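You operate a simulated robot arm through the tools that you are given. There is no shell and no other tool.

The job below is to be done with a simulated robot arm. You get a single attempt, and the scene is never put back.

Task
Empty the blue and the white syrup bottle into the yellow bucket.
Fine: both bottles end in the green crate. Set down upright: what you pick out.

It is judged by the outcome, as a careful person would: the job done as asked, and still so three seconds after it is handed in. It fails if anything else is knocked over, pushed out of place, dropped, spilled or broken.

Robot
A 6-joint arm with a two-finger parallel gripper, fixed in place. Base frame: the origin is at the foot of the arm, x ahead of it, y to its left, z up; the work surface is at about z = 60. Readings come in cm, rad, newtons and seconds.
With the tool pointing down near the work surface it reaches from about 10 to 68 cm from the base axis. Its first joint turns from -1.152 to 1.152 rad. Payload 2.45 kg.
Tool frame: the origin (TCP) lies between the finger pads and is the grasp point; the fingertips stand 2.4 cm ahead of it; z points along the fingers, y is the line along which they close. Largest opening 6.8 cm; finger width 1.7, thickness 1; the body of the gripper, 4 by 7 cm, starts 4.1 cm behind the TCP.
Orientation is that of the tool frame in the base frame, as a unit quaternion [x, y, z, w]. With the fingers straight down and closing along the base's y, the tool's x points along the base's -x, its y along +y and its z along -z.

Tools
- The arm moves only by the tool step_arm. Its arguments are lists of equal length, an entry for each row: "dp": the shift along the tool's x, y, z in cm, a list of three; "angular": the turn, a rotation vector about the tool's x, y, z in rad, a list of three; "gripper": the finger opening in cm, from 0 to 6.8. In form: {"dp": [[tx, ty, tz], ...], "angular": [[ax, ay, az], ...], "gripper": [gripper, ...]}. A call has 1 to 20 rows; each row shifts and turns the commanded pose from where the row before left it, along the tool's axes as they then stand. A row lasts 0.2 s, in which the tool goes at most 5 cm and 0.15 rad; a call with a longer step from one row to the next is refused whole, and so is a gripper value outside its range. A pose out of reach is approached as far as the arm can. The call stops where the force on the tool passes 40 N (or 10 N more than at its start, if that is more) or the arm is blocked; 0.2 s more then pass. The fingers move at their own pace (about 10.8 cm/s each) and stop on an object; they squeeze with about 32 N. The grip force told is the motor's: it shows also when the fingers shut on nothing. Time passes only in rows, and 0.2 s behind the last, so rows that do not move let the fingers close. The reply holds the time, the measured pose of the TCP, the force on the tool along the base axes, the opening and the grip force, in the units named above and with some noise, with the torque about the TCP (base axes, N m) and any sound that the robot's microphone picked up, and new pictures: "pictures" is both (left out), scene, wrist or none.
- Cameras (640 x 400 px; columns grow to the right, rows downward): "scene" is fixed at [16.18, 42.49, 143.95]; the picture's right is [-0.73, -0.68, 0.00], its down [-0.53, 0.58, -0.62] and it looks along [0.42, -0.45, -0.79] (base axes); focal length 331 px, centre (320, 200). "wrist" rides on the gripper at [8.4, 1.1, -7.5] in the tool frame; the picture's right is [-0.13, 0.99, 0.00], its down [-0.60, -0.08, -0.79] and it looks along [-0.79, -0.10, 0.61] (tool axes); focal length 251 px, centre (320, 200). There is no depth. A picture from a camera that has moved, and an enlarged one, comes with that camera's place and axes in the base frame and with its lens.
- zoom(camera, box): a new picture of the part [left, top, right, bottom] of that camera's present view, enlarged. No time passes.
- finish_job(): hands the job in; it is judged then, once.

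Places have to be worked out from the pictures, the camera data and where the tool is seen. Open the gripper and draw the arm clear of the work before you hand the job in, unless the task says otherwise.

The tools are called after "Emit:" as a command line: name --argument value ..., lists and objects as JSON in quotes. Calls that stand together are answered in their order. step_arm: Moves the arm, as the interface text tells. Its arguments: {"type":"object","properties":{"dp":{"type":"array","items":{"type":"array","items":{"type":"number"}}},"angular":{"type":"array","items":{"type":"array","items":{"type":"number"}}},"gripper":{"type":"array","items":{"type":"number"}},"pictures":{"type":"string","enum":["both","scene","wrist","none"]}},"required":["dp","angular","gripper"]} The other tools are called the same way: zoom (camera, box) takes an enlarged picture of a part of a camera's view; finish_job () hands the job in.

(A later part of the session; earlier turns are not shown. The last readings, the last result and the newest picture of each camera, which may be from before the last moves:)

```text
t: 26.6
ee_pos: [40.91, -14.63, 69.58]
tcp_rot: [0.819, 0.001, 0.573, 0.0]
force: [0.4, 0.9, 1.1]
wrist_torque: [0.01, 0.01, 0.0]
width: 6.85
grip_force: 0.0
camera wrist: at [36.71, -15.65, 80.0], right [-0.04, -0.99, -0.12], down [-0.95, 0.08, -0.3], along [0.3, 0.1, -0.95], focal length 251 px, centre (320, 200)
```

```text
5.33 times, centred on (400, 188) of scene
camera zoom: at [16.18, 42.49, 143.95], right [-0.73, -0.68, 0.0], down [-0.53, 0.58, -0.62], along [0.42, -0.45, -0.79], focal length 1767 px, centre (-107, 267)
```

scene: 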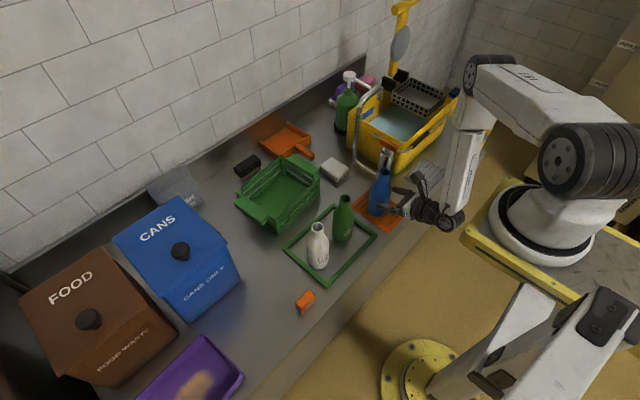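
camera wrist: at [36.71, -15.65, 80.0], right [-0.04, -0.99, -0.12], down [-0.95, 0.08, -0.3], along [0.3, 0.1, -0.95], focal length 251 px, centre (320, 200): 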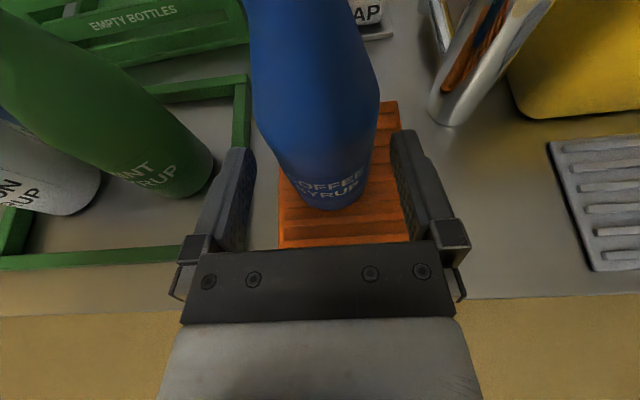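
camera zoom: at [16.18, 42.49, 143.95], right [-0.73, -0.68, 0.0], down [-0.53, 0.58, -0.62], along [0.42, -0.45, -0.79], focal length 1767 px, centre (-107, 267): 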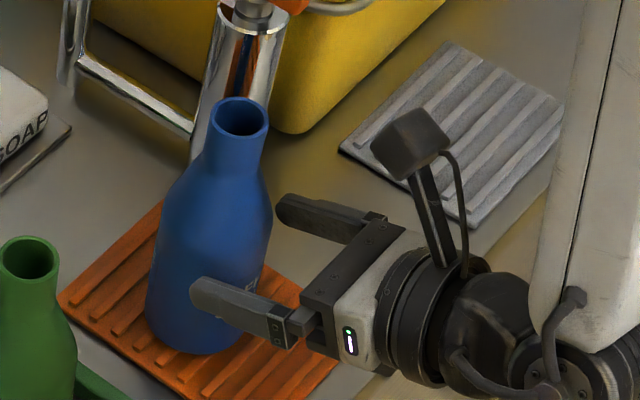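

The bottle is centred between the fingers to within about 0.1 cm. I advance the remaining 3.6 cm slowly.

Emit:
step_arm --dp '[[0, 0, 0.8], [0, 0, 0.8], [0, 0, 0.8], [0, 0, 0.7], [0, 0, 0.5], [0, 0, 0]]' --angular '[[0, 0, 0], [0, 0, 0], [0, 0, 0], [0, 0, 0], [0, 0, 0], [0, 0, 0]]' --gripper '[6.8, 6.8, 6.8, 6.8, 6.8, 6.8]'

Emit:
zoom --camera "scene" --box '[340, 150, 460, 225]'

```text
t: 28.0
ee_pos: [44.39, -14.58, 68.35]
tcp_rot: [0.819, 0.001, 0.574, 0.001]
force: [-0.2, 0.7, -0.9]
wrist_torque: [-0.02, -0.02, -0.01]
width: 6.79
grip_force: 0.0
camera wrist: at [40.14, -15.71, 78.82], right [-0.04, -0.99, -0.12], down [-0.95, 0.08, -0.3], along [0.3, 0.1, -0.95], focal length 251 px, centre (320, 200)
```

scene: 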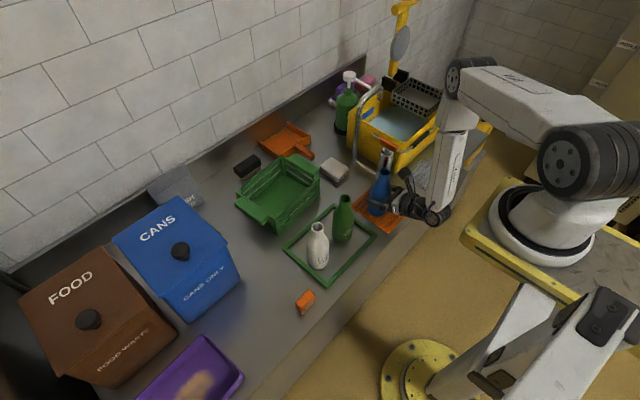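
wrist: 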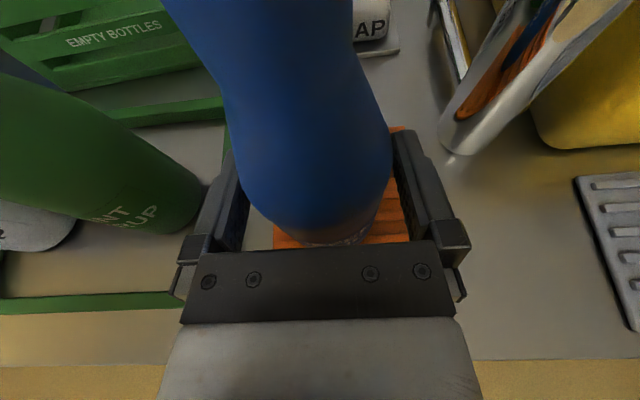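

```text
5.33 times, centred on (400, 188) of scene
camera zoom: at [16.18, 42.49, 143.95], right [-0.73, -0.68, 0.0], down [-0.53, 0.58, -0.62], along [0.42, -0.45, -0.79], focal length 1767 px, centre (-107, 267)
```

zoom: 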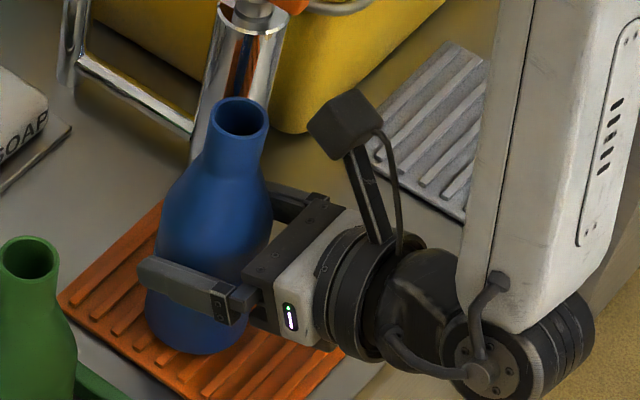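

The fingers are around the body with no contact and the bottle has not moved. I close the gripper.

Emit:
step_arm --dp '[[0, 0, 0], [0, 0, 0], [0, 0, 0], [0, 0, 0]]' --angular '[[0, 0, 0], [0, 0, 0], [0, 0, 0], [0, 0, 0]]' --gripper '[6.4, 6.0, 5.5, 5.0]'

Emit:
zoom --camera "scene" --box '[340, 150, 460, 225]'

```text
t: 29.0
ee_pos: [44.41, -14.64, 68.42]
tcp_rot: [0.819, 0.001, 0.574, 0.0]
force: [-0.2, 0.6, 0.0]
wrist_torque: [0.1, 0.02, -0.01]
width: 5.86
grip_force: 32.3
camera wrist: at [40.13, -15.71, 78.83], right [-0.04, -0.99, -0.12], down [-0.95, 0.08, -0.3], along [0.3, 0.1, -0.95], focal length 251 px, centre (320, 200)
```

scene: 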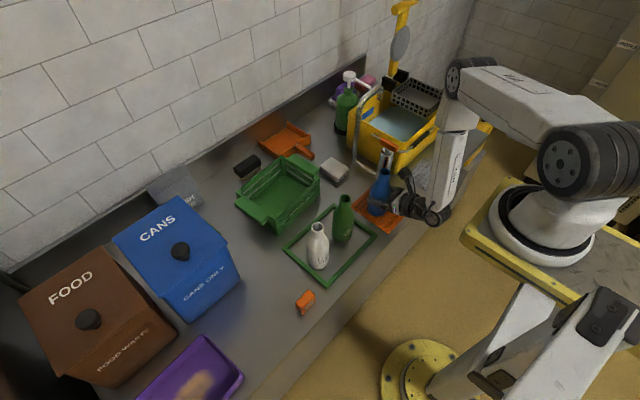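
wrist: 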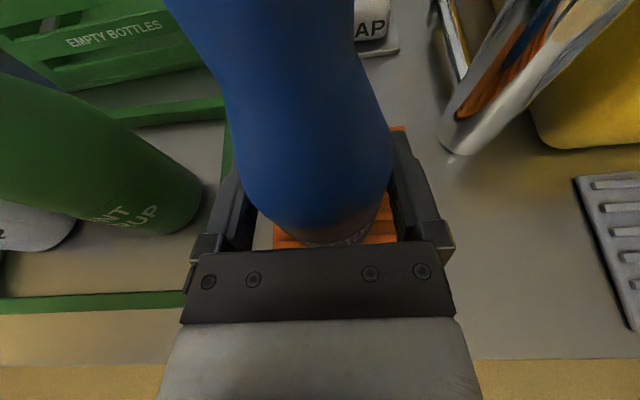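

```text
5.33 times, centred on (400, 188) of scene
camera zoom: at [16.18, 42.49, 143.95], right [-0.73, -0.68, 0.0], down [-0.53, 0.58, -0.62], along [0.42, -0.45, -0.79], focal length 1767 px, centre (-107, 267)
```

zoom: 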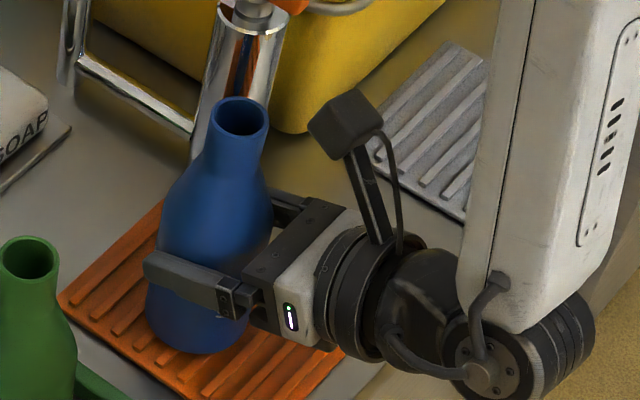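

Gripped at width 5.86 with 32 N. I lift gently, straight up 3 cm, to read the weight.

Emit:
step_arm --dp '[[0.47, 0, -0.171], [0.94, 0, -0.342], [0.94, 0, -0.342], [0.47, 0, -0.171], [0, 0, 0]]' --angular '[[0, 0, 0], [0, 0, 0], [0, 0, 0], [0, 0, 0], [0, 0, 0]]' --gripper '[5.0, 5.0, 5.0, 5.0, 5.0]'

Emit:
zoom --camera "scene" --box '[340, 140, 460, 215]'

```text
t: 30.2
ee_pos: [44.48, -14.68, 71.45]
tcp_rot: [0.819, 0.0, 0.574, 0.001]
force: [0.0, 0.1, -1.1]
wrist_torque: [0.0, -0.02, -0.03]
width: 5.89
grip_force: 31.8
camera wrist: at [40.09, -15.72, 81.81], right [-0.04, -0.99, -0.12], down [-0.95, 0.08, -0.3], along [0.3, 0.1, -0.95], focal length 251 px, centre (320, 200)
```

scene: 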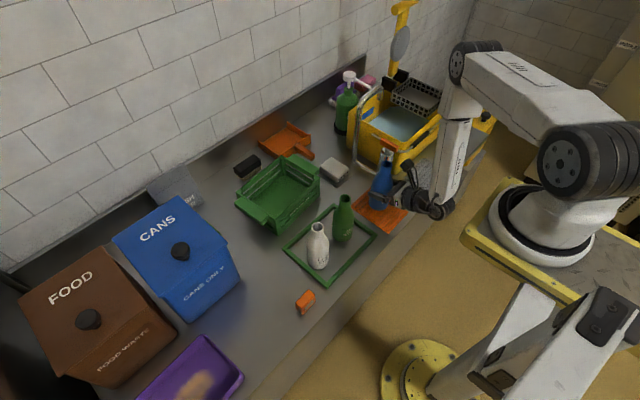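
wrist: 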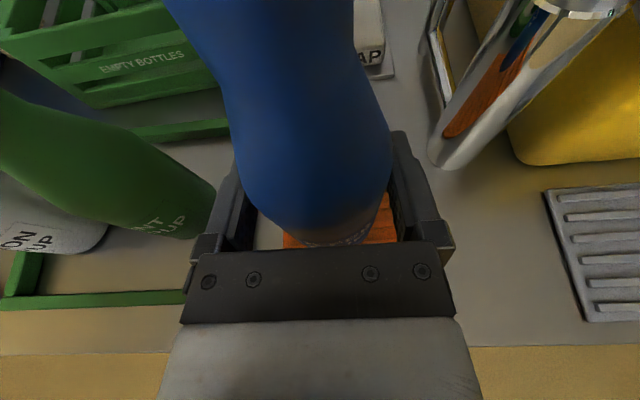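

```text
5.33 times, centred on (400, 178) of scene
camera zoom: at [16.18, 42.49, 143.95], right [-0.73, -0.68, 0.0], down [-0.53, 0.58, -0.62], along [0.42, -0.45, -0.79], focal length 1767 px, centre (-107, 320)
```

zoom: 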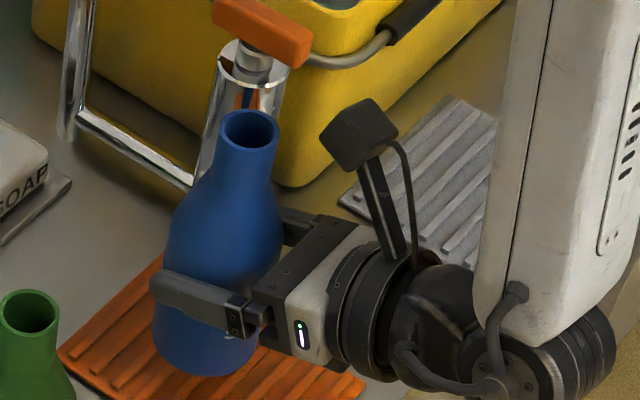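

The bottle lifts cleanly and is light, about 1 N. I raise it further while moving slightly forward, keeping it upright.

Emit:
step_arm --dp '[[1.5, 0, -0.1], [2.5, 0, -0.15], [2.5, 0, -0.15], [2.35, 0, -0.157], [2.4, 0, 0.1], [2.4, 0, 0.1], [2.4, 0, 0.1], [2.4, 0, 0.1], [1.5, 0, 0.05], [0.8, 0, 0.02], [0, 0, 0]]' --angular '[[0, 0, 0], [0, 0, 0], [0, 0, 0], [0, 0, 0], [0, 0, 0], [0, 0, 0], [0, 0, 0], [0, 0, 0], [0, 0, 0], [0, 0, 0], [0, 0, 0]]' --gripper '[5.0, 5.0, 5.0, 5.0, 5.0, 5.0, 5.0, 5.0, 5.0, 5.0, 5.0]'

```text
t: 32.6
ee_pos: [51.41, -14.5, 90.78]
tcp_rot: [0.82, 0.001, 0.573, 0.0]
force: [0.0, -0.8, -1.1]
wrist_torque: [0.02, 0.0, 0.01]
width: 5.86
grip_force: 32.0
camera wrist: at [47.11, -15.52, 101.24], right [-0.04, -0.99, -0.12], down [-0.95, 0.08, -0.3], along [0.3, 0.1, -0.95], focal length 251 px, centre (320, 200)
```

scene: 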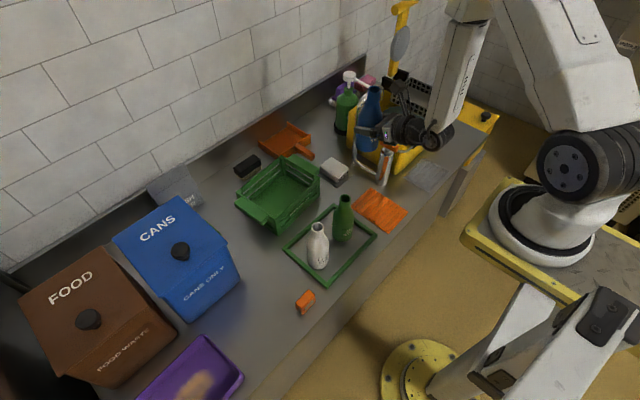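
wrist: 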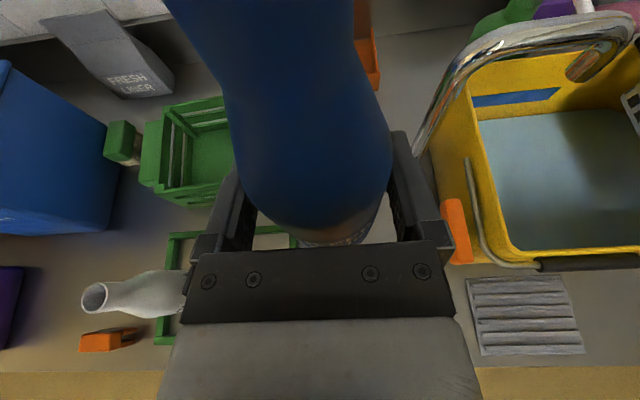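

Clear and upright. The tap arch is at x about 62, z about 85, beyond my fingers' reach. I carry the bottle toward the bucket at x 53, y −29.5.

Emit:
step_arm --dp '[[0.1, 1.5, 0.28], [0.1, 2.5, 0.28], [0.1, 3, 0.28], [0.1, 3, 0.28], [0.1, 2.5, 0.2], [0.05, 1.7, 0.18], [0.0, 0.8, 0.0], [0, 0, 0]]' --angular '[[0, 0, 0], [0, 0, 0], [0, 0, 0], [0, 0, 0], [0, 0, 0], [0, 0, 0], [0, 0, 0], [0, 0, 0]]' --gripper '[5.0, 5.0, 5.0, 5.0, 5.0, 5.0, 5.0, 5.0]'

Emit:
zoom --camera "scene" --box '[330, 60, 490, 160]'

```text
t: 34.4
ee_pos: [53.07, -29.53, 90.95]
tcp_rot: [0.819, 0.001, 0.573, 0.001]
force: [-0.1, 0.8, -0.5]
wrist_torque: [-0.01, -0.02, -0.02]
width: 5.9
grip_force: 32.0
camera wrist: at [48.69, -30.72, 101.36], right [-0.04, -0.99, -0.12], down [-0.95, 0.08, -0.3], along [0.3, 0.1, -0.95], focal length 251 px, centre (320, 200)
```

scene: 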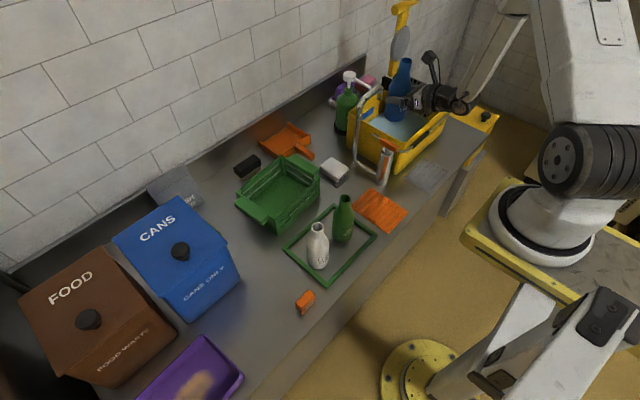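
wrist: 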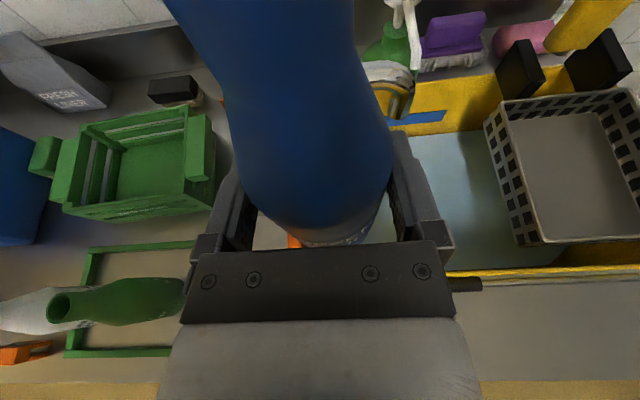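

```text
4.00 times, centred on (410, 110) of scene
camera zoom: at [16.18, 42.49, 143.95], right [-0.73, -0.68, 0.0], down [-0.53, 0.58, -0.62], along [0.42, -0.45, -0.79], focal length 1325 px, centre (-40, 560)
```

zoom: 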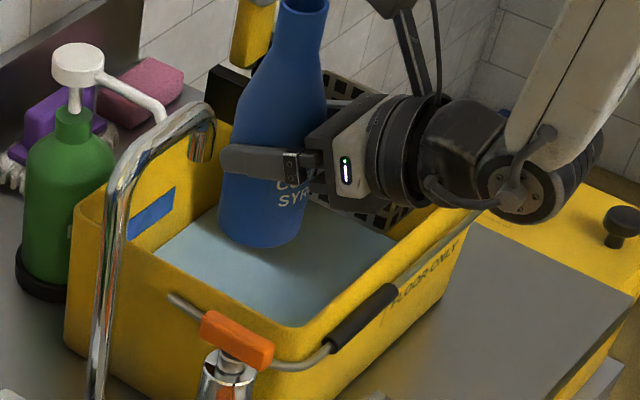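

The bottle hangs above the bucket's left part, clear of the tap. I start tipping the mouth toward −y, about 46° first, to check that the wrist follows.

Emit:
step_arm --dp '[[0, 0, 0], [0, 0, 0], [0, 0, 0], [0, 0, 0], [0, 0, 0], [0, 0, 0], [0, 0, 0]]' --angular '[[0.0274, 0, 0.0752], [0.0411, 0, 0.1128], [0.0479, 0, 0.1316], [0.0479, 0, 0.1316], [0.0479, 0, 0.1316], [0.0479, 0, 0.1316], [0.0137, 0, 0.0376]]' --gripper '[5.0, 5.0, 5.0, 5.0, 5.0, 5.0, 5.0]'

Emit:
zoom --camera "scene" --box '[330, 60, 490, 160]'

```text
t: 36.0
ee_pos: [53.02, -29.47, 91.01]
tcp_rot: [0.755, -0.224, 0.528, -0.319]
force: [0.2, -0.2, -0.5]
wrist_torque: [0.05, 0.04, 0.02]
width: 5.87
grip_force: 32.1
camera wrist: at [48.71, -37.81, 97.43], right [-0.04, -0.6, -0.8], down [-0.95, 0.27, -0.15], along [0.3, 0.75, -0.59], focal length 251 px, centre (320, 200)
```

scene: 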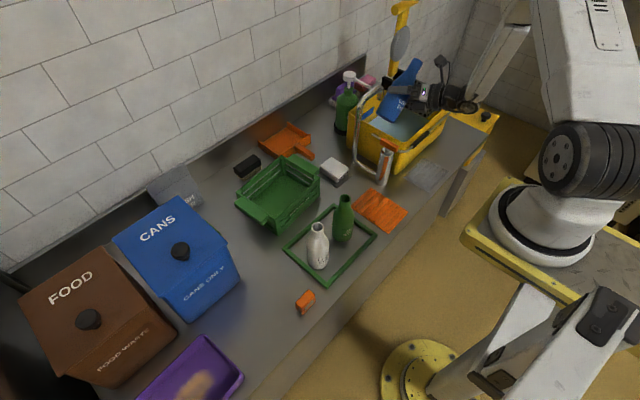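
wrist: 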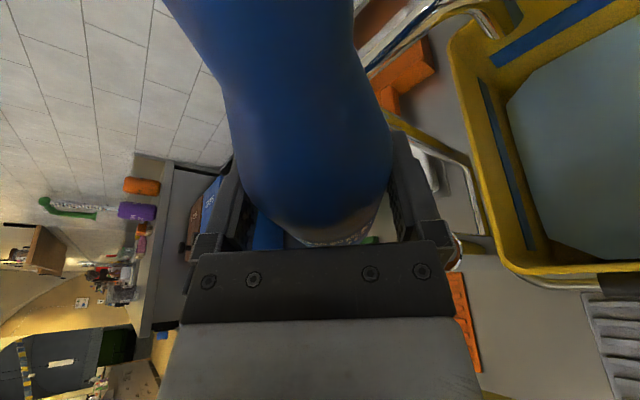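

```text
4.00 times, centred on (410, 110) of scene
camera zoom: at [16.18, 42.49, 143.95], right [-0.73, -0.68, 0.0], down [-0.53, 0.58, -0.62], along [0.42, -0.45, -0.79], focal length 1325 px, centre (-40, 560)
```

zoom: 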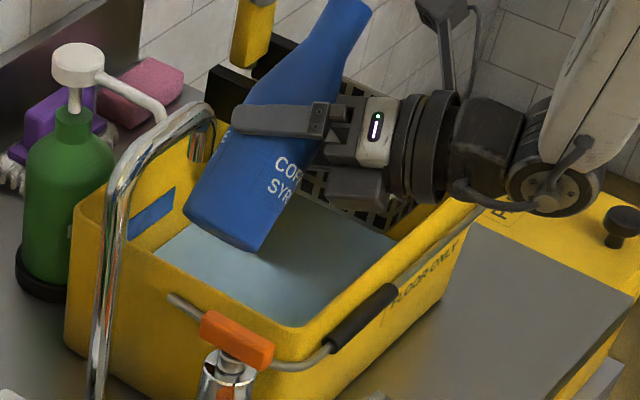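

The grip is firm and the tilt follows. I shift 1.5 cm back toward +y so the stream stays well off the basket, and continue tipping slowly.

Emit:
step_arm --dp '[[-0.5, -0.52, 0.18], [-0.5, -0.52, 0.18], [0, 0, 0], [0, 0, 0], [0, 0, 0], [0, 0, 0], [0, 0, 0], [0, 0, 0], [0, 0, 0], [0, 0, 0], [0, 0, 0]]' --angular '[[0, 0, 0], [0, 0, 0], [0.0274, 0, 0.0752], [0.0274, 0, 0.0752], [0.0274, 0, 0.0752], [0.0274, 0, 0.0752], [0.0274, 0, 0.0752], [0.0274, 0, 0.0752], [0, 0, 0], [0, 0, 0], [0, 0, 0]]' --gripper '[5.0, 5.0, 5.0, 5.0, 5.0, 5.0, 5.0, 5.0, 5.0, 5.0, 5.0]'

Emit:
zoom --camera "scene" --box '[330, 60, 490, 160]'

```text
t: 38.4
ee_pos: [53.07, -28.05, 90.96]
tcp_rot: [0.657, -0.343, 0.46, -0.489]
force: [-0.6, -0.7, -1.1]
wrist_torque: [-0.02, -0.02, 0.0]
width: 5.89
grip_force: 32.3
camera wrist: at [48.71, -38.41, 92.88], right [-0.04, -0.17, -0.98], down [-0.95, 0.31, -0.01], along [0.3, 0.94, -0.18], focal length 251 px, centre (320, 200)
```

scene: 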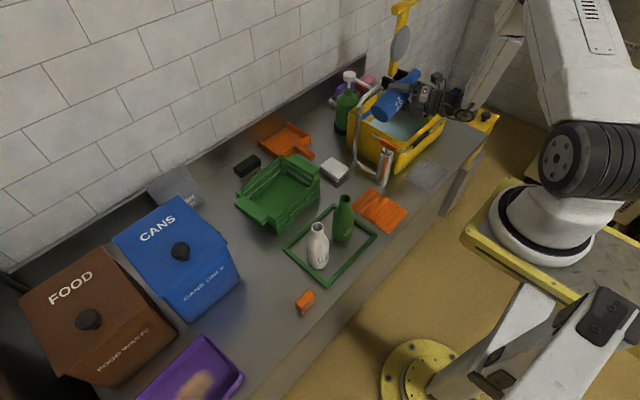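
wrist: 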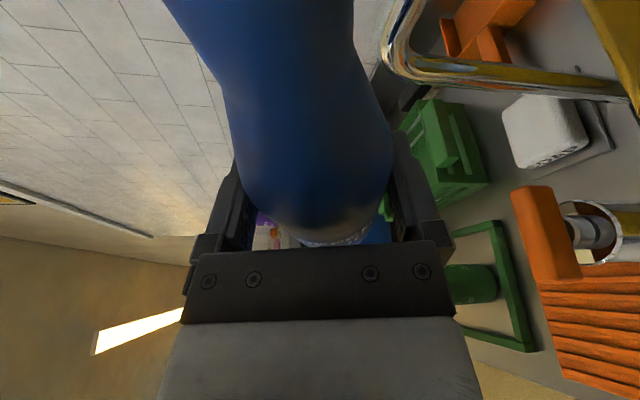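

```text
4.00 times, centred on (410, 110) of scene
camera zoom: at [16.18, 42.49, 143.95], right [-0.73, -0.68, 0.0], down [-0.53, 0.58, -0.62], along [0.42, -0.45, -0.79], focal length 1325 px, centre (-40, 560)
```

zoom: 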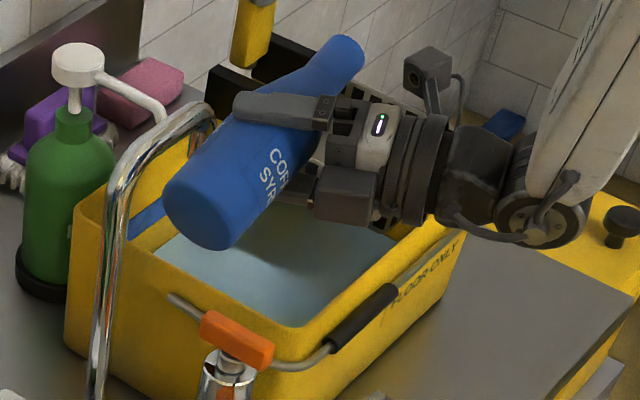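

At about 73° nothing shows yet. I keep tipping to about 119°, watching for liquid.

Emit:
step_arm --dp '[[0, 0, 0], [0, 0, 0], [0, 0, 0], [0, 0, 0], [0, 0, 0], [0, 0, 0], [0, 0, 0], [0, 0, 0], [0, 0, 0]]' --angular '[[0.0342, 0, 0.094], [0.0342, 0, 0.094], [0.0342, 0, 0.094], [0.0342, 0, 0.094], [0.0342, 0, 0.094], [0.0342, 0, 0.094], [0.0342, 0, 0.094], [0.0342, 0, 0.094], [0, 0, 0]]' --gripper '[5.0, 5.0, 5.0, 5.0, 5.0, 5.0, 5.0, 5.0, 5.0]'

Emit:
zoom --camera "scene" --box '[330, 60, 490, 160]'

```text
t: 40.4
ee_pos: [53.05, -28.11, 91.0]
tcp_rot: [-0.416, 0.494, -0.291, 0.706]
force: [0.3, 0.1, 0.1]
wrist_torque: [-0.01, 0.01, 0.01]
width: 5.87
grip_force: 32.1
camera wrist: at [48.72, -36.69, 84.87], right [-0.04, 0.59, -0.81], down [-0.95, 0.22, 0.21], along [0.3, 0.78, 0.55], focal length 251 px, centre (320, 200)
```

scene: 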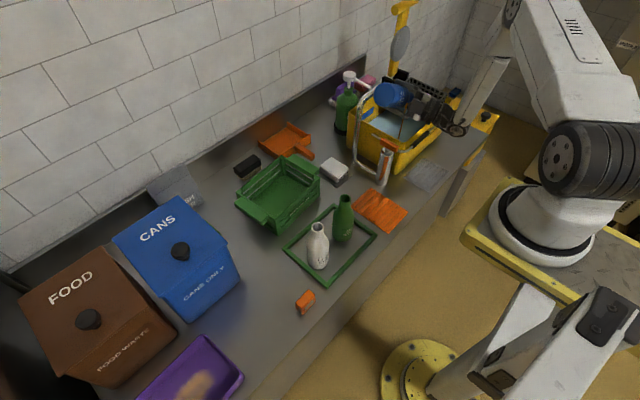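
wrist: 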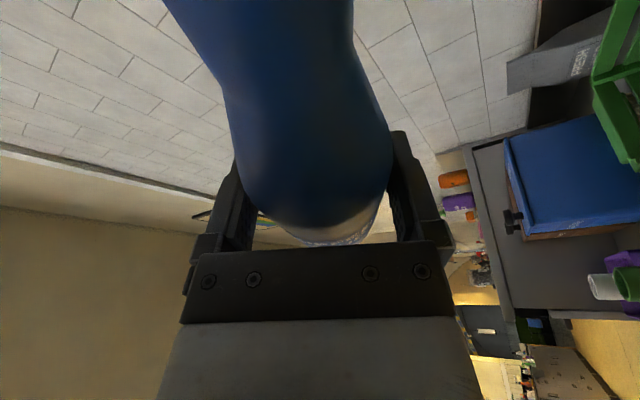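

```text
4.00 times, centred on (410, 110) of scene
camera zoom: at [16.18, 42.49, 143.95], right [-0.73, -0.68, 0.0], down [-0.53, 0.58, -0.62], along [0.42, -0.45, -0.79], focal length 1325 px, centre (-40, 560)
```

zoom: 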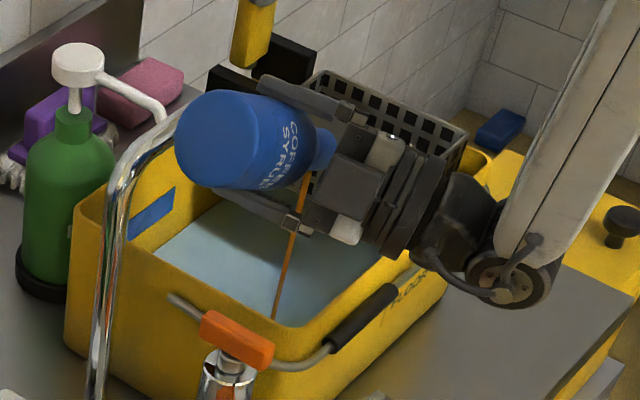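

A syrup stream falls straight down inside the bucket, landing near (53, −36). I tilt further and hold so it drains.

Emit:
step_arm --dp '[[0, 0, 0], [0, 0, 0], [0, 0, 0], [0, 0, 0], [0, 0, 0], [0, 0, 0], [0, 0, 0], [0, 0, 0], [0, 0, 0], [0, 0, 0], [0, 0, 0], [0, 0, 0], [0, 0, 0], [0, 0, 0], [0, 0, 0], [0, 0, 0]]' --angular '[[0.0274, 0, 0.0752], [0.0274, 0, 0.0752], [0.0274, 0, 0.0752], [0.0274, 0, 0.0752], [0, 0, 0], [0, 0, 0], [0, 0, 0], [0, 0, 0], [0, 0, 0], [0, 0, 0], [0, 0, 0], [0, 0, 0], [0, 0, 0], [0, 0, 0], [0, 0, 0], [0, 0, 0]]' --gripper '[5.0, 5.0, 5.0, 5.0, 5.0, 5.0, 5.0, 5.0, 5.0, 5.0, 5.0, 5.0, 5.0, 5.0, 5.0, 5.0]'

Emit:
zoom --camera "scene" --box '[330, 60, 490, 160]'

```text
t: 43.8
ee_pos: [53.11, -27.96, 91.1]
tcp_rot: [-0.298, 0.534, -0.208, 0.763]
force: [-0.1, -0.3, -1.2]
wrist_torque: [0.0, 0.0, 0.0]
width: 5.88
grip_force: 31.8
camera wrist: at [48.72, -34.34, 82.47], right [-0.04, 0.81, -0.58], down [-0.95, 0.14, 0.27], along [0.3, 0.57, 0.77], focal length 251 px, centre (320, 200)
```

scene: 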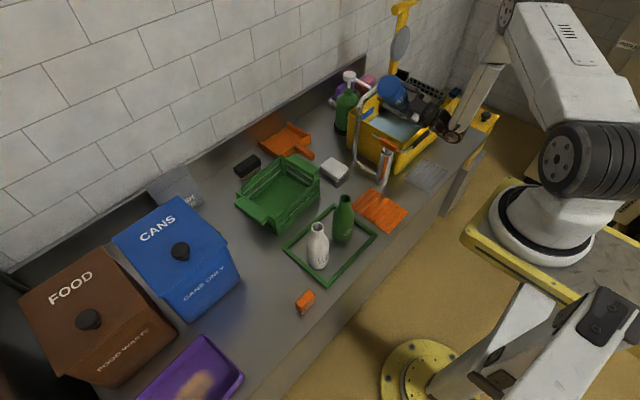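
wrist: 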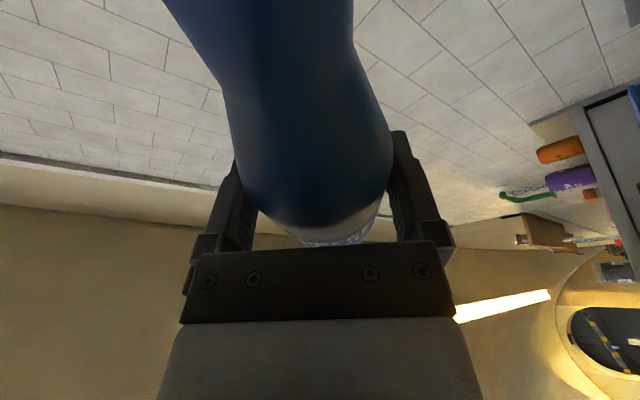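

```text
4.00 times, centred on (410, 110) of scene
camera zoom: at [16.18, 42.49, 143.95], right [-0.73, -0.68, 0.0], down [-0.53, 0.58, -0.62], along [0.42, -0.45, -0.79], focal length 1325 px, centre (-40, 560)
```

zoom: 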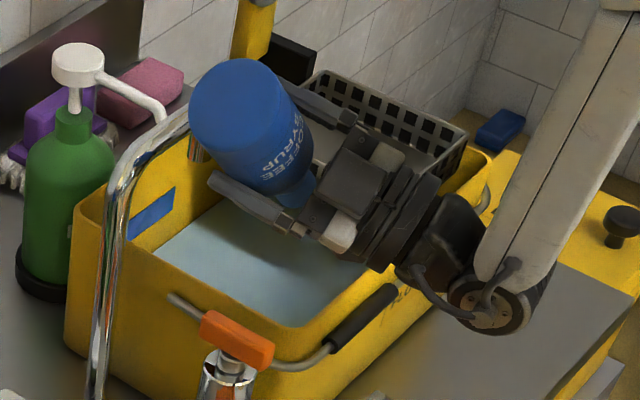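

The stream seems finished. I shift 3 cm toward −y, tilt to about 160° and hold, to be sure the bottle is drained.

Emit:
step_arm --dp '[[0.79, -1.27, -0.29], [0.79, -1.27, -0.29], [0, 0, 0], [0, 0, 0], [0, 0, 0], [0, 0, 0], [0, 0, 0], [0, 0, 0], [0, 0, 0], [0, 0, 0], [0, 0, 0], [0, 0, 0], [0, 0, 0], [0, 0, 0], [0, 0, 0], [0, 0, 0]]' --angular '[[0, 0, 0], [0, 0, 0], [0.0274, 0, 0.0752], [0.0274, 0, 0.0752], [0.0274, 0, 0.0752], [0.0274, 0, 0.0752], [0.0274, 0, 0.0752], [0, 0, 0], [0, 0, 0], [0, 0, 0], [0, 0, 0], [0, 0, 0], [0, 0, 0], [0, 0, 0], [0, 0, 0], [0, 0, 0]]' --gripper '[5.0, 5.0, 5.0, 5.0, 5.0, 5.0, 5.0, 5.0, 5.0, 5.0, 5.0, 5.0, 5.0, 5.0, 5.0, 5.0]'

Emit:
zoom --camera "scene" --box '[330, 60, 490, 160]'

```text
t: 47.2
ee_pos: [53.03, -31.14, 91.53]
tcp_rot: [-0.139, 0.565, -0.098, 0.807]
force: [-0.6, -0.2, -0.7]
wrist_torque: [-0.05, -0.04, 0.0]
width: 5.88
grip_force: 32.2
camera wrist: at [48.74, -33.61, 81.18], right [-0.04, 0.97, -0.22], down [-0.95, 0.03, 0.31], along [0.3, 0.22, 0.93], focal length 251 px, centre (320, 200)
```

scene: 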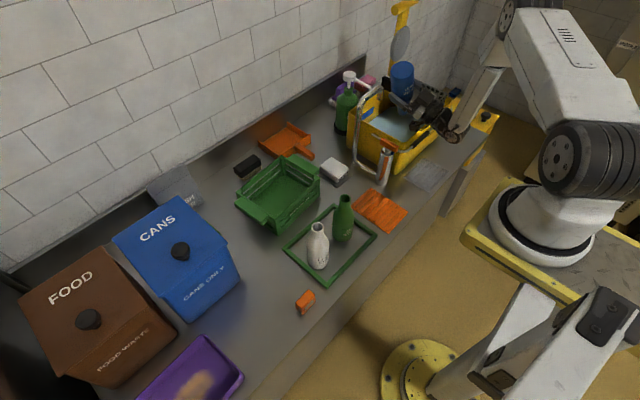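
wrist: 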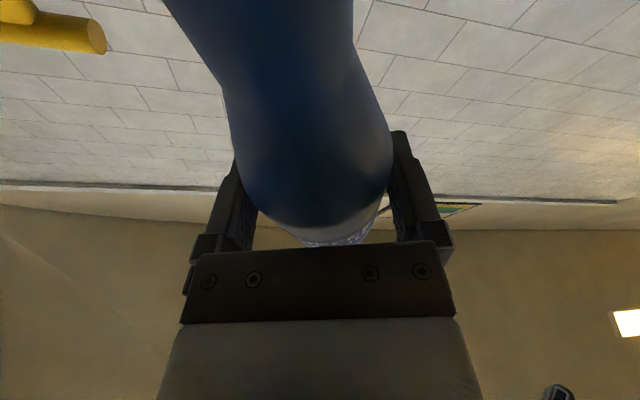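

```text
4.00 times, centred on (410, 110) of scene
camera zoom: at [16.18, 42.49, 143.95], right [-0.73, -0.68, 0.0], down [-0.53, 0.58, -0.62], along [0.42, -0.45, -0.79], focal length 1325 px, centre (-40, 560)
```

zoom: 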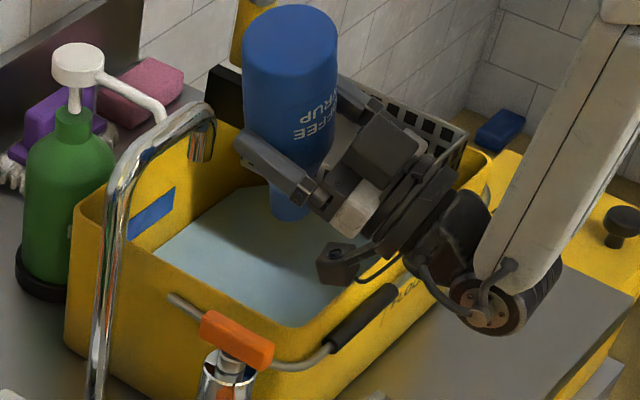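

No more flow after about 7 s in total. I roll the bottle back upright in place.

Emit:
step_arm --dp '[[0, 0, 0], [0, 0, 0], [0, 0, 0], [0, 0, 0], [0, 0, 0], [0, 0, 0], [0, 0, 0], [0, 0, 0], [0, 0, 0], [0, 0, 0], [0, 0, 0], [0, 0, 0], [0, 0, 0], [0, 0, 0], [0, 0, 0], [0, 0, 0], [0, 0, 0], [0, 0, 0], [0, 0, 0], [0, 0, 0]]' --angular '[[-0.0479, 0, -0.1316], [-0.0479, 0, -0.1316], [-0.0479, 0, -0.1316], [-0.0479, 0, -0.1316], [-0.0479, 0, -0.1316], [-0.0479, 0, -0.1316], [-0.0479, 0, -0.1316], [-0.0479, 0, -0.1316], [-0.0479, 0, -0.1316], [-0.0479, 0, -0.1316], [-0.0479, 0, -0.1316], [-0.0479, 0, -0.1316], [-0.0479, 0, -0.1316], [-0.0479, 0, -0.1316], [-0.0479, 0, -0.1316], [-0.0479, 0, -0.1316], [-0.0479, 0, -0.1316], [-0.0479, 0, -0.1316], [-0.0479, 0, -0.1316], [-0.0479, 0, -0.1316]]' --gripper '[5.0, 5.0, 5.0, 5.0, 5.0, 5.0, 5.0, 5.0, 5.0, 5.0, 5.0, 5.0, 5.0, 5.0, 5.0, 5.0, 5.0, 5.0, 5.0, 5.0]'

Emit:
zoom --camera "scene" --box '[330, 60, 490, 160]'

```text
t: 51.4
ee_pos: [53.04, -31.13, 91.47]
tcp_rot: [0.819, 0.001, 0.574, 0.002]
force: [-0.2, 0.2, -0.8]
wrist_torque: [0.02, -0.01, 0.0]
width: 5.91
grip_force: 32.5
camera wrist: at [48.72, -32.2, 101.9], right [-0.04, -0.99, -0.12], down [-0.95, 0.08, -0.3], along [0.3, 0.1, -0.95], focal length 251 px, centre (320, 200)
```

scene: 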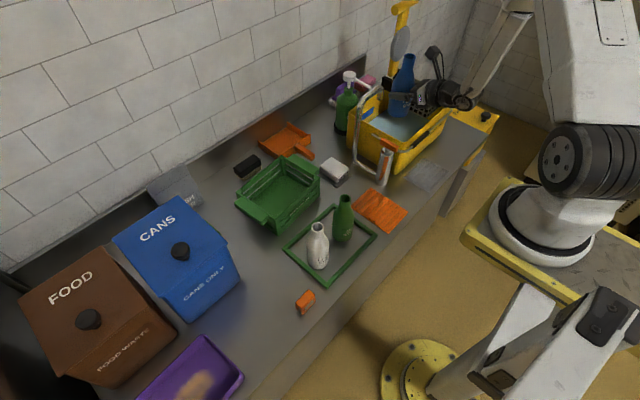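
wrist: 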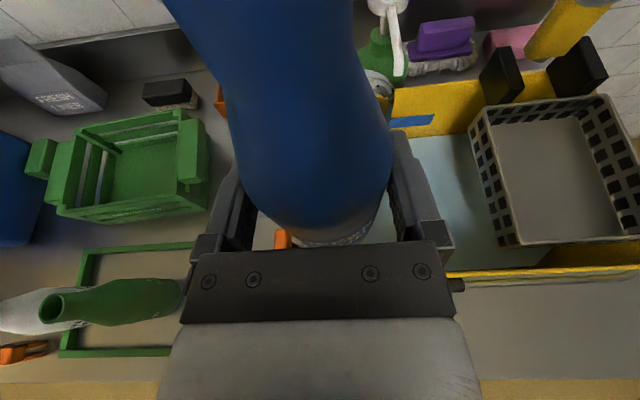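

```text
4.00 times, centred on (410, 110) of scene
camera zoom: at [16.18, 42.49, 143.95], right [-0.73, -0.68, 0.0], down [-0.53, 0.58, -0.62], along [0.42, -0.45, -0.79], focal length 1325 px, centre (-40, 560)
```

zoom: 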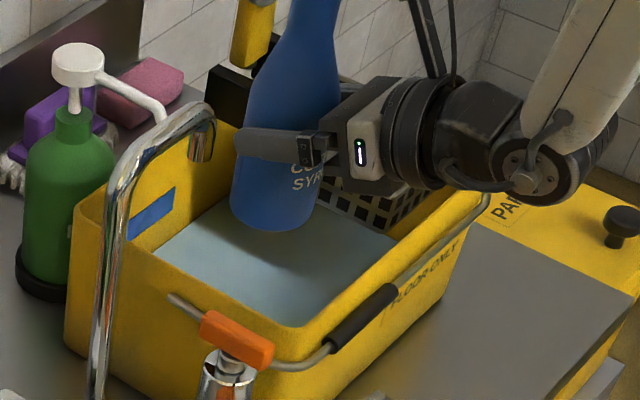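

Bottle upright again and empty. Next I take it back to its coaster to re-grip it by the neck, because the body grip would hit the crate wall. First leg: sideways at height.

Emit:
step_arm --dp '[[-0.18, -1.5, -0.22], [-0.18, -2.75, -0.22], [-0.18, -3, -0.22], [-0.18, -3, -0.22], [-0.18, -3, -0.22], [-0.18, -2.25, -0.2], [0, -1.0, 0], [0, 0, 0]]' --angular '[[0, 0, 0], [0, 0, 0], [0, 0, 0], [0, 0, 0], [0, 0, 0], [0, 0, 0], [0, 0, 0], [0, 0, 0]]' --gripper '[5.0, 5.0, 5.0, 5.0, 5.0, 5.0, 5.0, 5.0]' --pictures "scene"

```text
t: 53.2
ee_pos: [51.53, -14.66, 90.94]
tcp_rot: [0.819, 0.001, 0.574, -0.001]
force: [0.4, 0.6, 0.0]
wrist_torque: [0.01, 0.01, 0.0]
width: 5.91
grip_force: 32.2
```

scene: 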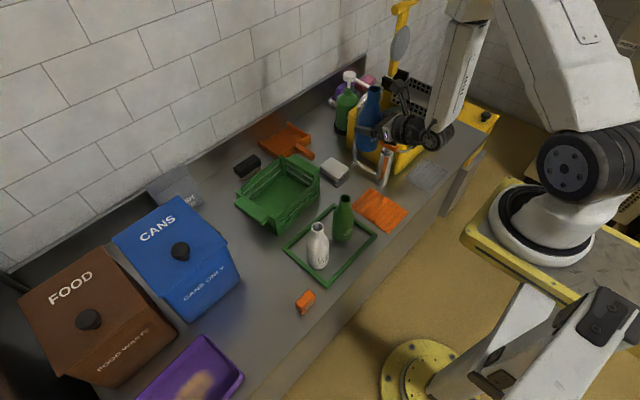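

I reverse the earlier lift path down to about 2 cm above the coaster.

Emit:
step_arm --dp '[[-2.0, -0.015, -0.08], [-2.95, -0.015, -0.125], [-2.95, -0.015, -0.125], [-2.95, -0.015, -0.125], [-2.45, 0, 0.17], [-2.45, 0, 0.2], [-2.45, 0, 0.2], [-1.8, 0, 0.15], [-1.6, 0, 0.05], [0, 0, 0]]' --angular '[[0, 0, 0], [0, 0, 0], [0, 0, 0], [0, 0, 0], [0, 0, 0], [0, 0, 0], [0, 0, 0], [0, 0, 0], [0, 0, 0], [0, 0, 0]]' --gripper '[5.0, 5.0, 5.0, 5.0, 5.0, 5.0, 5.0, 5.0, 5.0, 5.0]'

Emit:
zoom --camera "scene" --box '[340, 150, 460, 225]'

```text
t: 55.4
ee_pos: [44.18, -14.67, 70.42]
tcp_rot: [0.819, 0.001, 0.574, 0.001]
force: [0.4, -0.3, -0.2]
wrist_torque: [-0.01, 0.02, -0.01]
width: 5.88
grip_force: 31.5
camera wrist: at [40.02, -15.73, 80.8], right [-0.04, -0.99, -0.12], down [-0.95, 0.08, -0.3], along [0.3, 0.1, -0.95], focal length 251 px, centre (320, 200)
```

scene: 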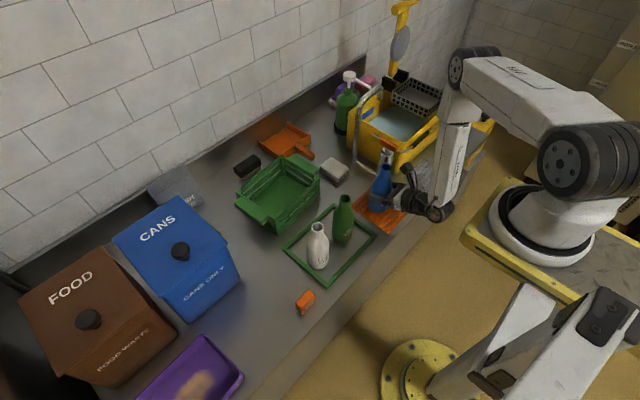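
wrist: 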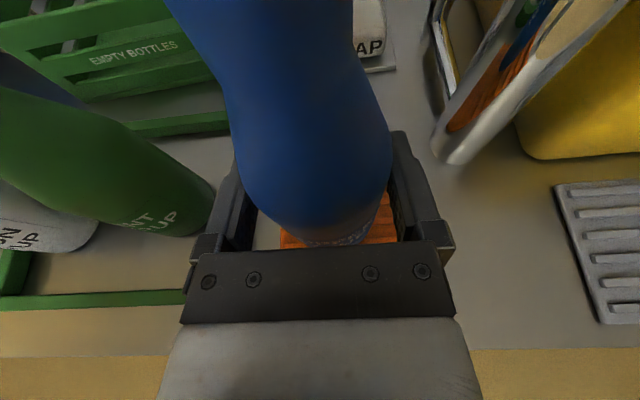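

```text
5.33 times, centred on (400, 188) of scene
camera zoom: at [16.18, 42.49, 143.95], right [-0.73, -0.68, 0.0], down [-0.53, 0.58, -0.62], along [0.42, -0.45, -0.79], focal length 1767 px, centre (-107, 267)
```

zoom: 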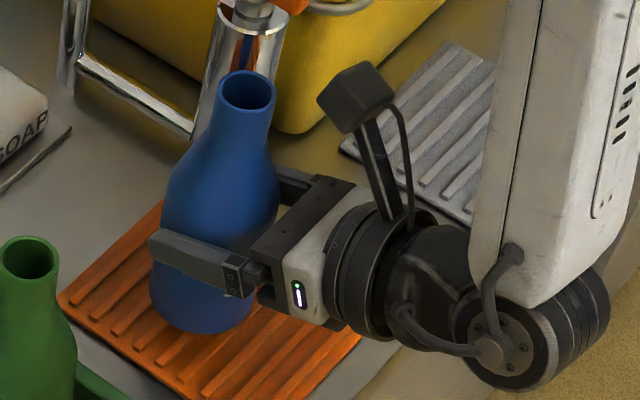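

I lower 1.7 cm gently and watch the force for contact.

Emit:
step_arm --dp '[[-0.4, 0, 0.25], [-0.47, 0, 0.2], [-0.47, 0, 0.171], [-0.25, 0, 0.09], [0, 0, 0]]' --angular '[[0, 0, 0], [0, 0, 0], [0, 0, 0], [0, 0, 0], [0, 0, 0]]' --gripper '[5.0, 5.0, 5.0, 5.0, 5.0]' --pictures "none"

Emit:
zoom --camera "scene" --box '[340, 150, 460, 225]'

```text
t: 56.6
ee_pos: [44.4, -14.58, 68.66]
tcp_rot: [0.819, 0.002, 0.574, -0.001]
force: [-0.6, -0.1, -1.5]
wrist_torque: [0.0, -0.01, 0.01]
width: 5.86
grip_force: 32.0
```

```text
5.33 times, centred on (400, 188) of scene
camera zoom: at [16.18, 42.49, 143.95], right [-0.73, -0.68, 0.0], down [-0.53, 0.58, -0.62], along [0.42, -0.45, -0.79], focal length 1767 px, centre (-107, 267)
```

zoom: 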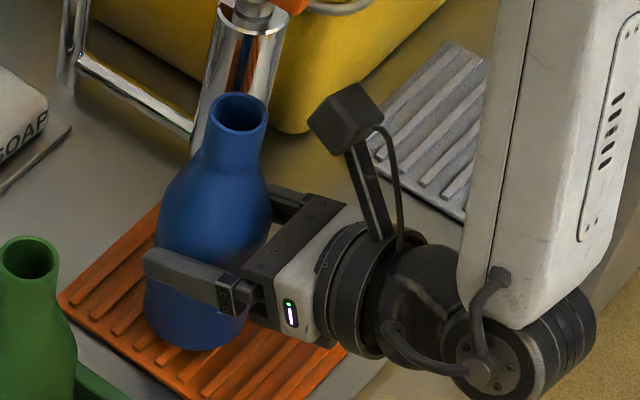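

About 0.25 cm remains, so I lower in small steps until contact shows.

Emit:
step_arm --dp '[[-0.094, 0, 0.034], [-0.094, 0, 0.034], [-0.06, 0, 0.02], [0, 0, 0]]' --angular '[[0, 0, 0], [0, 0, 0], [0, 0, 0], [0, 0, 0]]' --gripper '[5.0, 5.0, 5.0, 5.0]' --pictures "none"

```text
t: 57.6
ee_pos: [44.64, -14.55, 68.48]
tcp_rot: [0.819, 0.001, 0.574, 0.001]
force: [-0.9, 0.0, 0.2]
wrist_torque: [-0.01, -0.01, 0.0]
width: 5.89
grip_force: 32.0
```

Emit:
step_arm --dp '[[-0.07, 0, 0.026], [0, 0, 0], [0, 0, 0]]' --angular '[[0, 0, 0], [0, 0, 0], [0, 0, 0]]' --gripper '[5.0, 5.0, 5.0]' --pictures "none"

```text
t: 58.4
ee_pos: [44.52, -14.52, 68.48]
tcp_rot: [0.819, 0.0, 0.574, 0.001]
force: [-1.6, 0.7, 9.0]
wrist_torque: [0.15, 0.22, 0.0]
width: 5.87
grip_force: 32.2
```

Contact is clear: 9 N upward, so the bottle stands on the coaster. I open the gripper fully and look before withdrawing.

Emit:
step_arm --dp '[[0.05, 0, -0.02], [0, 0, 0], [0, 0, 0], [0, 0, 0]]' --angular '[[0, 0, 0], [0, 0, 0], [0, 0, 0], [0, 0, 0]]' --gripper '[5.0, 6.2, 6.8, 6.8]'

Emit:
zoom --camera "scene" --box '[340, 150, 460, 225]'

Emit:
zoom --camera "wrist" --box '[200, 80, 440, 250]'

```text
t: 59.4
ee_pos: [44.4, -14.64, 68.57]
tcp_rot: [0.819, 0.0, 0.574, 0.001]
force: [-0.8, 0.7, 0.3]
wrist_torque: [-0.01, -0.01, 0.01]
width: 6.79
grip_force: 0.1
camera wrist: at [40.17, -15.64, 78.86], right [-0.04, -0.99, -0.12], down [-0.95, 0.08, -0.3], along [0.3, 0.1, -0.95], focal length 251 px, centre (320, 200)
```

scene: 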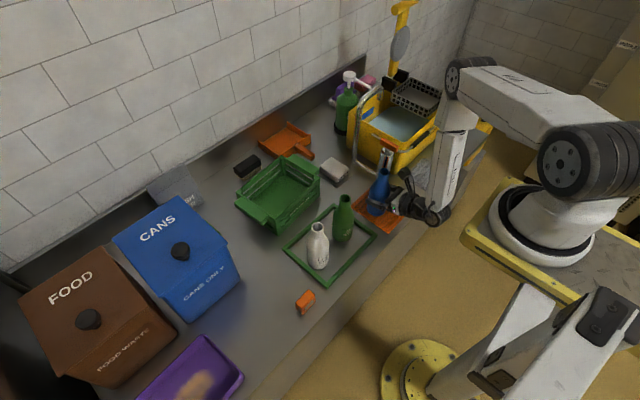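
wrist: 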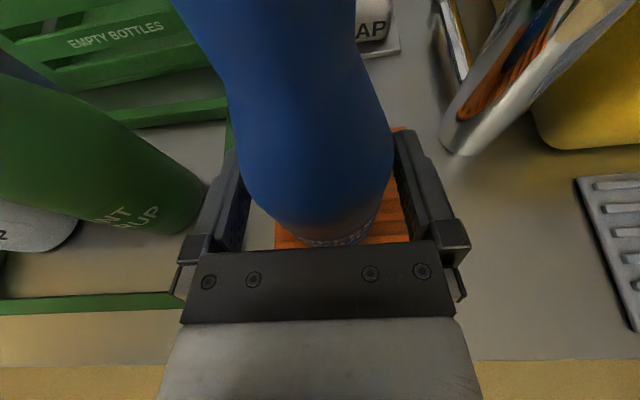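

```text
5.33 times, centred on (400, 188) of scene
camera zoom: at [16.18, 42.49, 143.95], right [-0.73, -0.68, 0.0], down [-0.53, 0.58, -0.62], along [0.42, -0.45, -0.79], focal length 1767 px, centre (-107, 267)
```

zoom: 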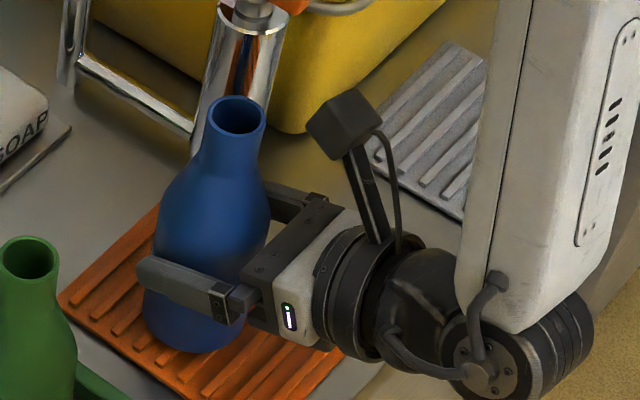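

```text
2.35 times, centred on (320, 165) of wrist
camera zoom: at [40.17, -15.64, 78.86], right [-0.04, -0.99, -0.12], down [-0.95, 0.08, -0.3], along [0.3, 0.1, -0.95], focal length 592 px, centre (320, 282)
```

zoom: 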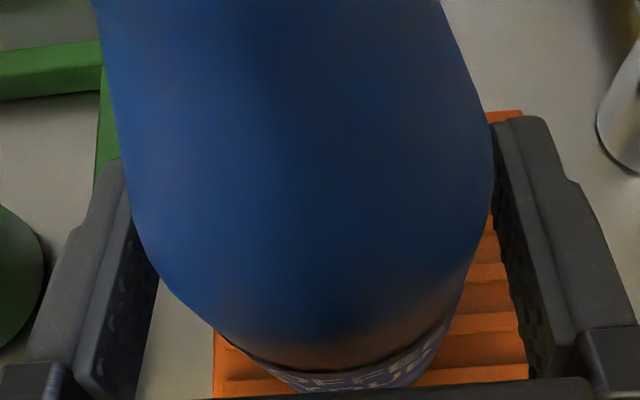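

The bottle stands free between the open fingers. I raise the tool straight up 7.3 cm to neck height.

Emit:
step_arm --dp '[[0.66, 0, -0.24], [0.94, 0, -0.342], [1.41, 0, -0.513], [1.88, 0, -0.684], [1.41, 0, -0.513], [0.56, 0, -0.205], [0, 0, 0]]' --angular '[[0, 0, 0], [0, 0, 0], [0, 0, 0], [0, 0, 0], [0, 0, 0], [0, 0, 0], [0, 0, 0]]' --gripper '[6.8, 6.8, 6.8, 6.8, 6.8, 6.8, 6.8]'

Emit:
zoom --camera "scene" --box '[340, 140, 460, 215]'

Emit:
zoom --camera "wrist" --box '[200, 80, 440, 250]'

```text
t: 61.0
ee_pos: [44.37, -14.43, 75.65]
tcp_rot: [0.82, 0.002, 0.573, -0.001]
force: [0.8, 0.0, -0.8]
wrist_torque: [0.01, 0.01, -0.03]
width: 6.8
grip_force: 0.1
camera wrist: at [40.21, -15.6, 86.11], right [-0.04, -0.99, -0.12], down [-0.95, 0.08, -0.3], along [0.3, 0.1, -0.95], focal length 251 px, centre (320, 200)
```

scene: 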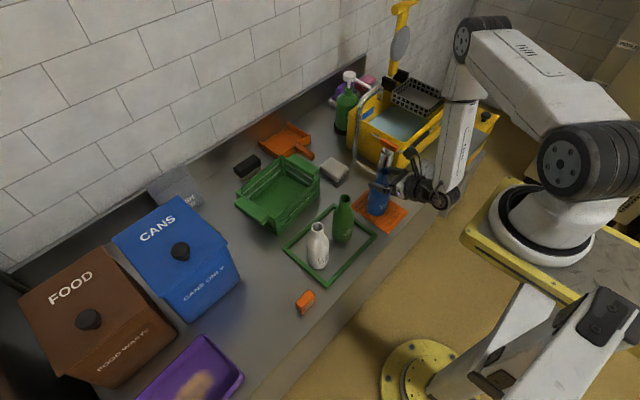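
wrist: 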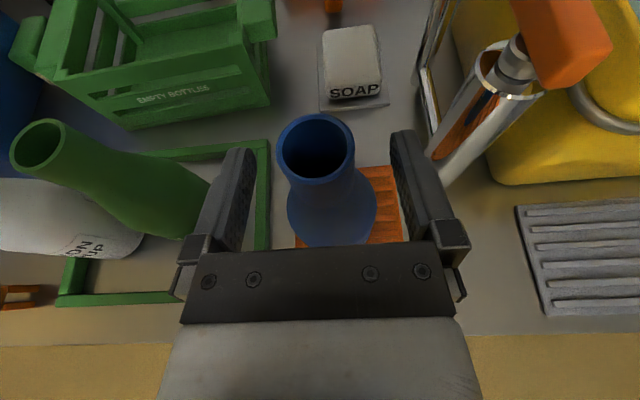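

```text
5.33 times, centred on (400, 178) of scene
camera zoom: at [16.18, 42.49, 143.95], right [-0.73, -0.68, 0.0], down [-0.53, 0.58, -0.62], along [0.42, -0.45, -0.79], focal length 1767 px, centre (-107, 320)
```

zoom: 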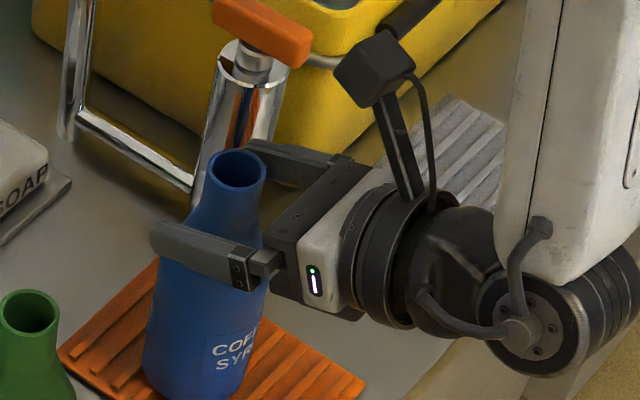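

```text
2.35 times, centred on (320, 165) of wrist
camera zoom: at [40.21, -15.6, 86.11], right [-0.04, -0.99, -0.12], down [-0.95, 0.08, -0.3], along [0.3, 0.1, -0.95], focal length 592 px, centre (320, 282)
```

zoom: 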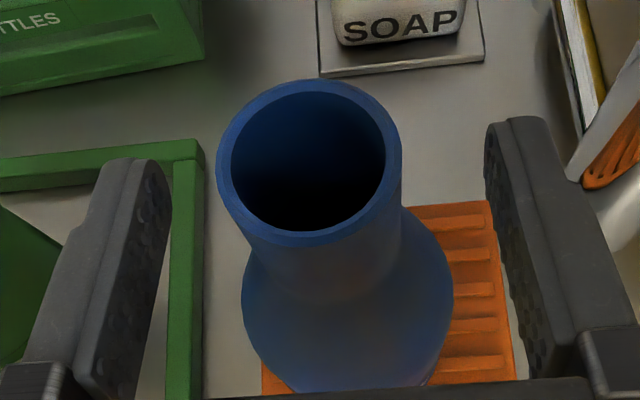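

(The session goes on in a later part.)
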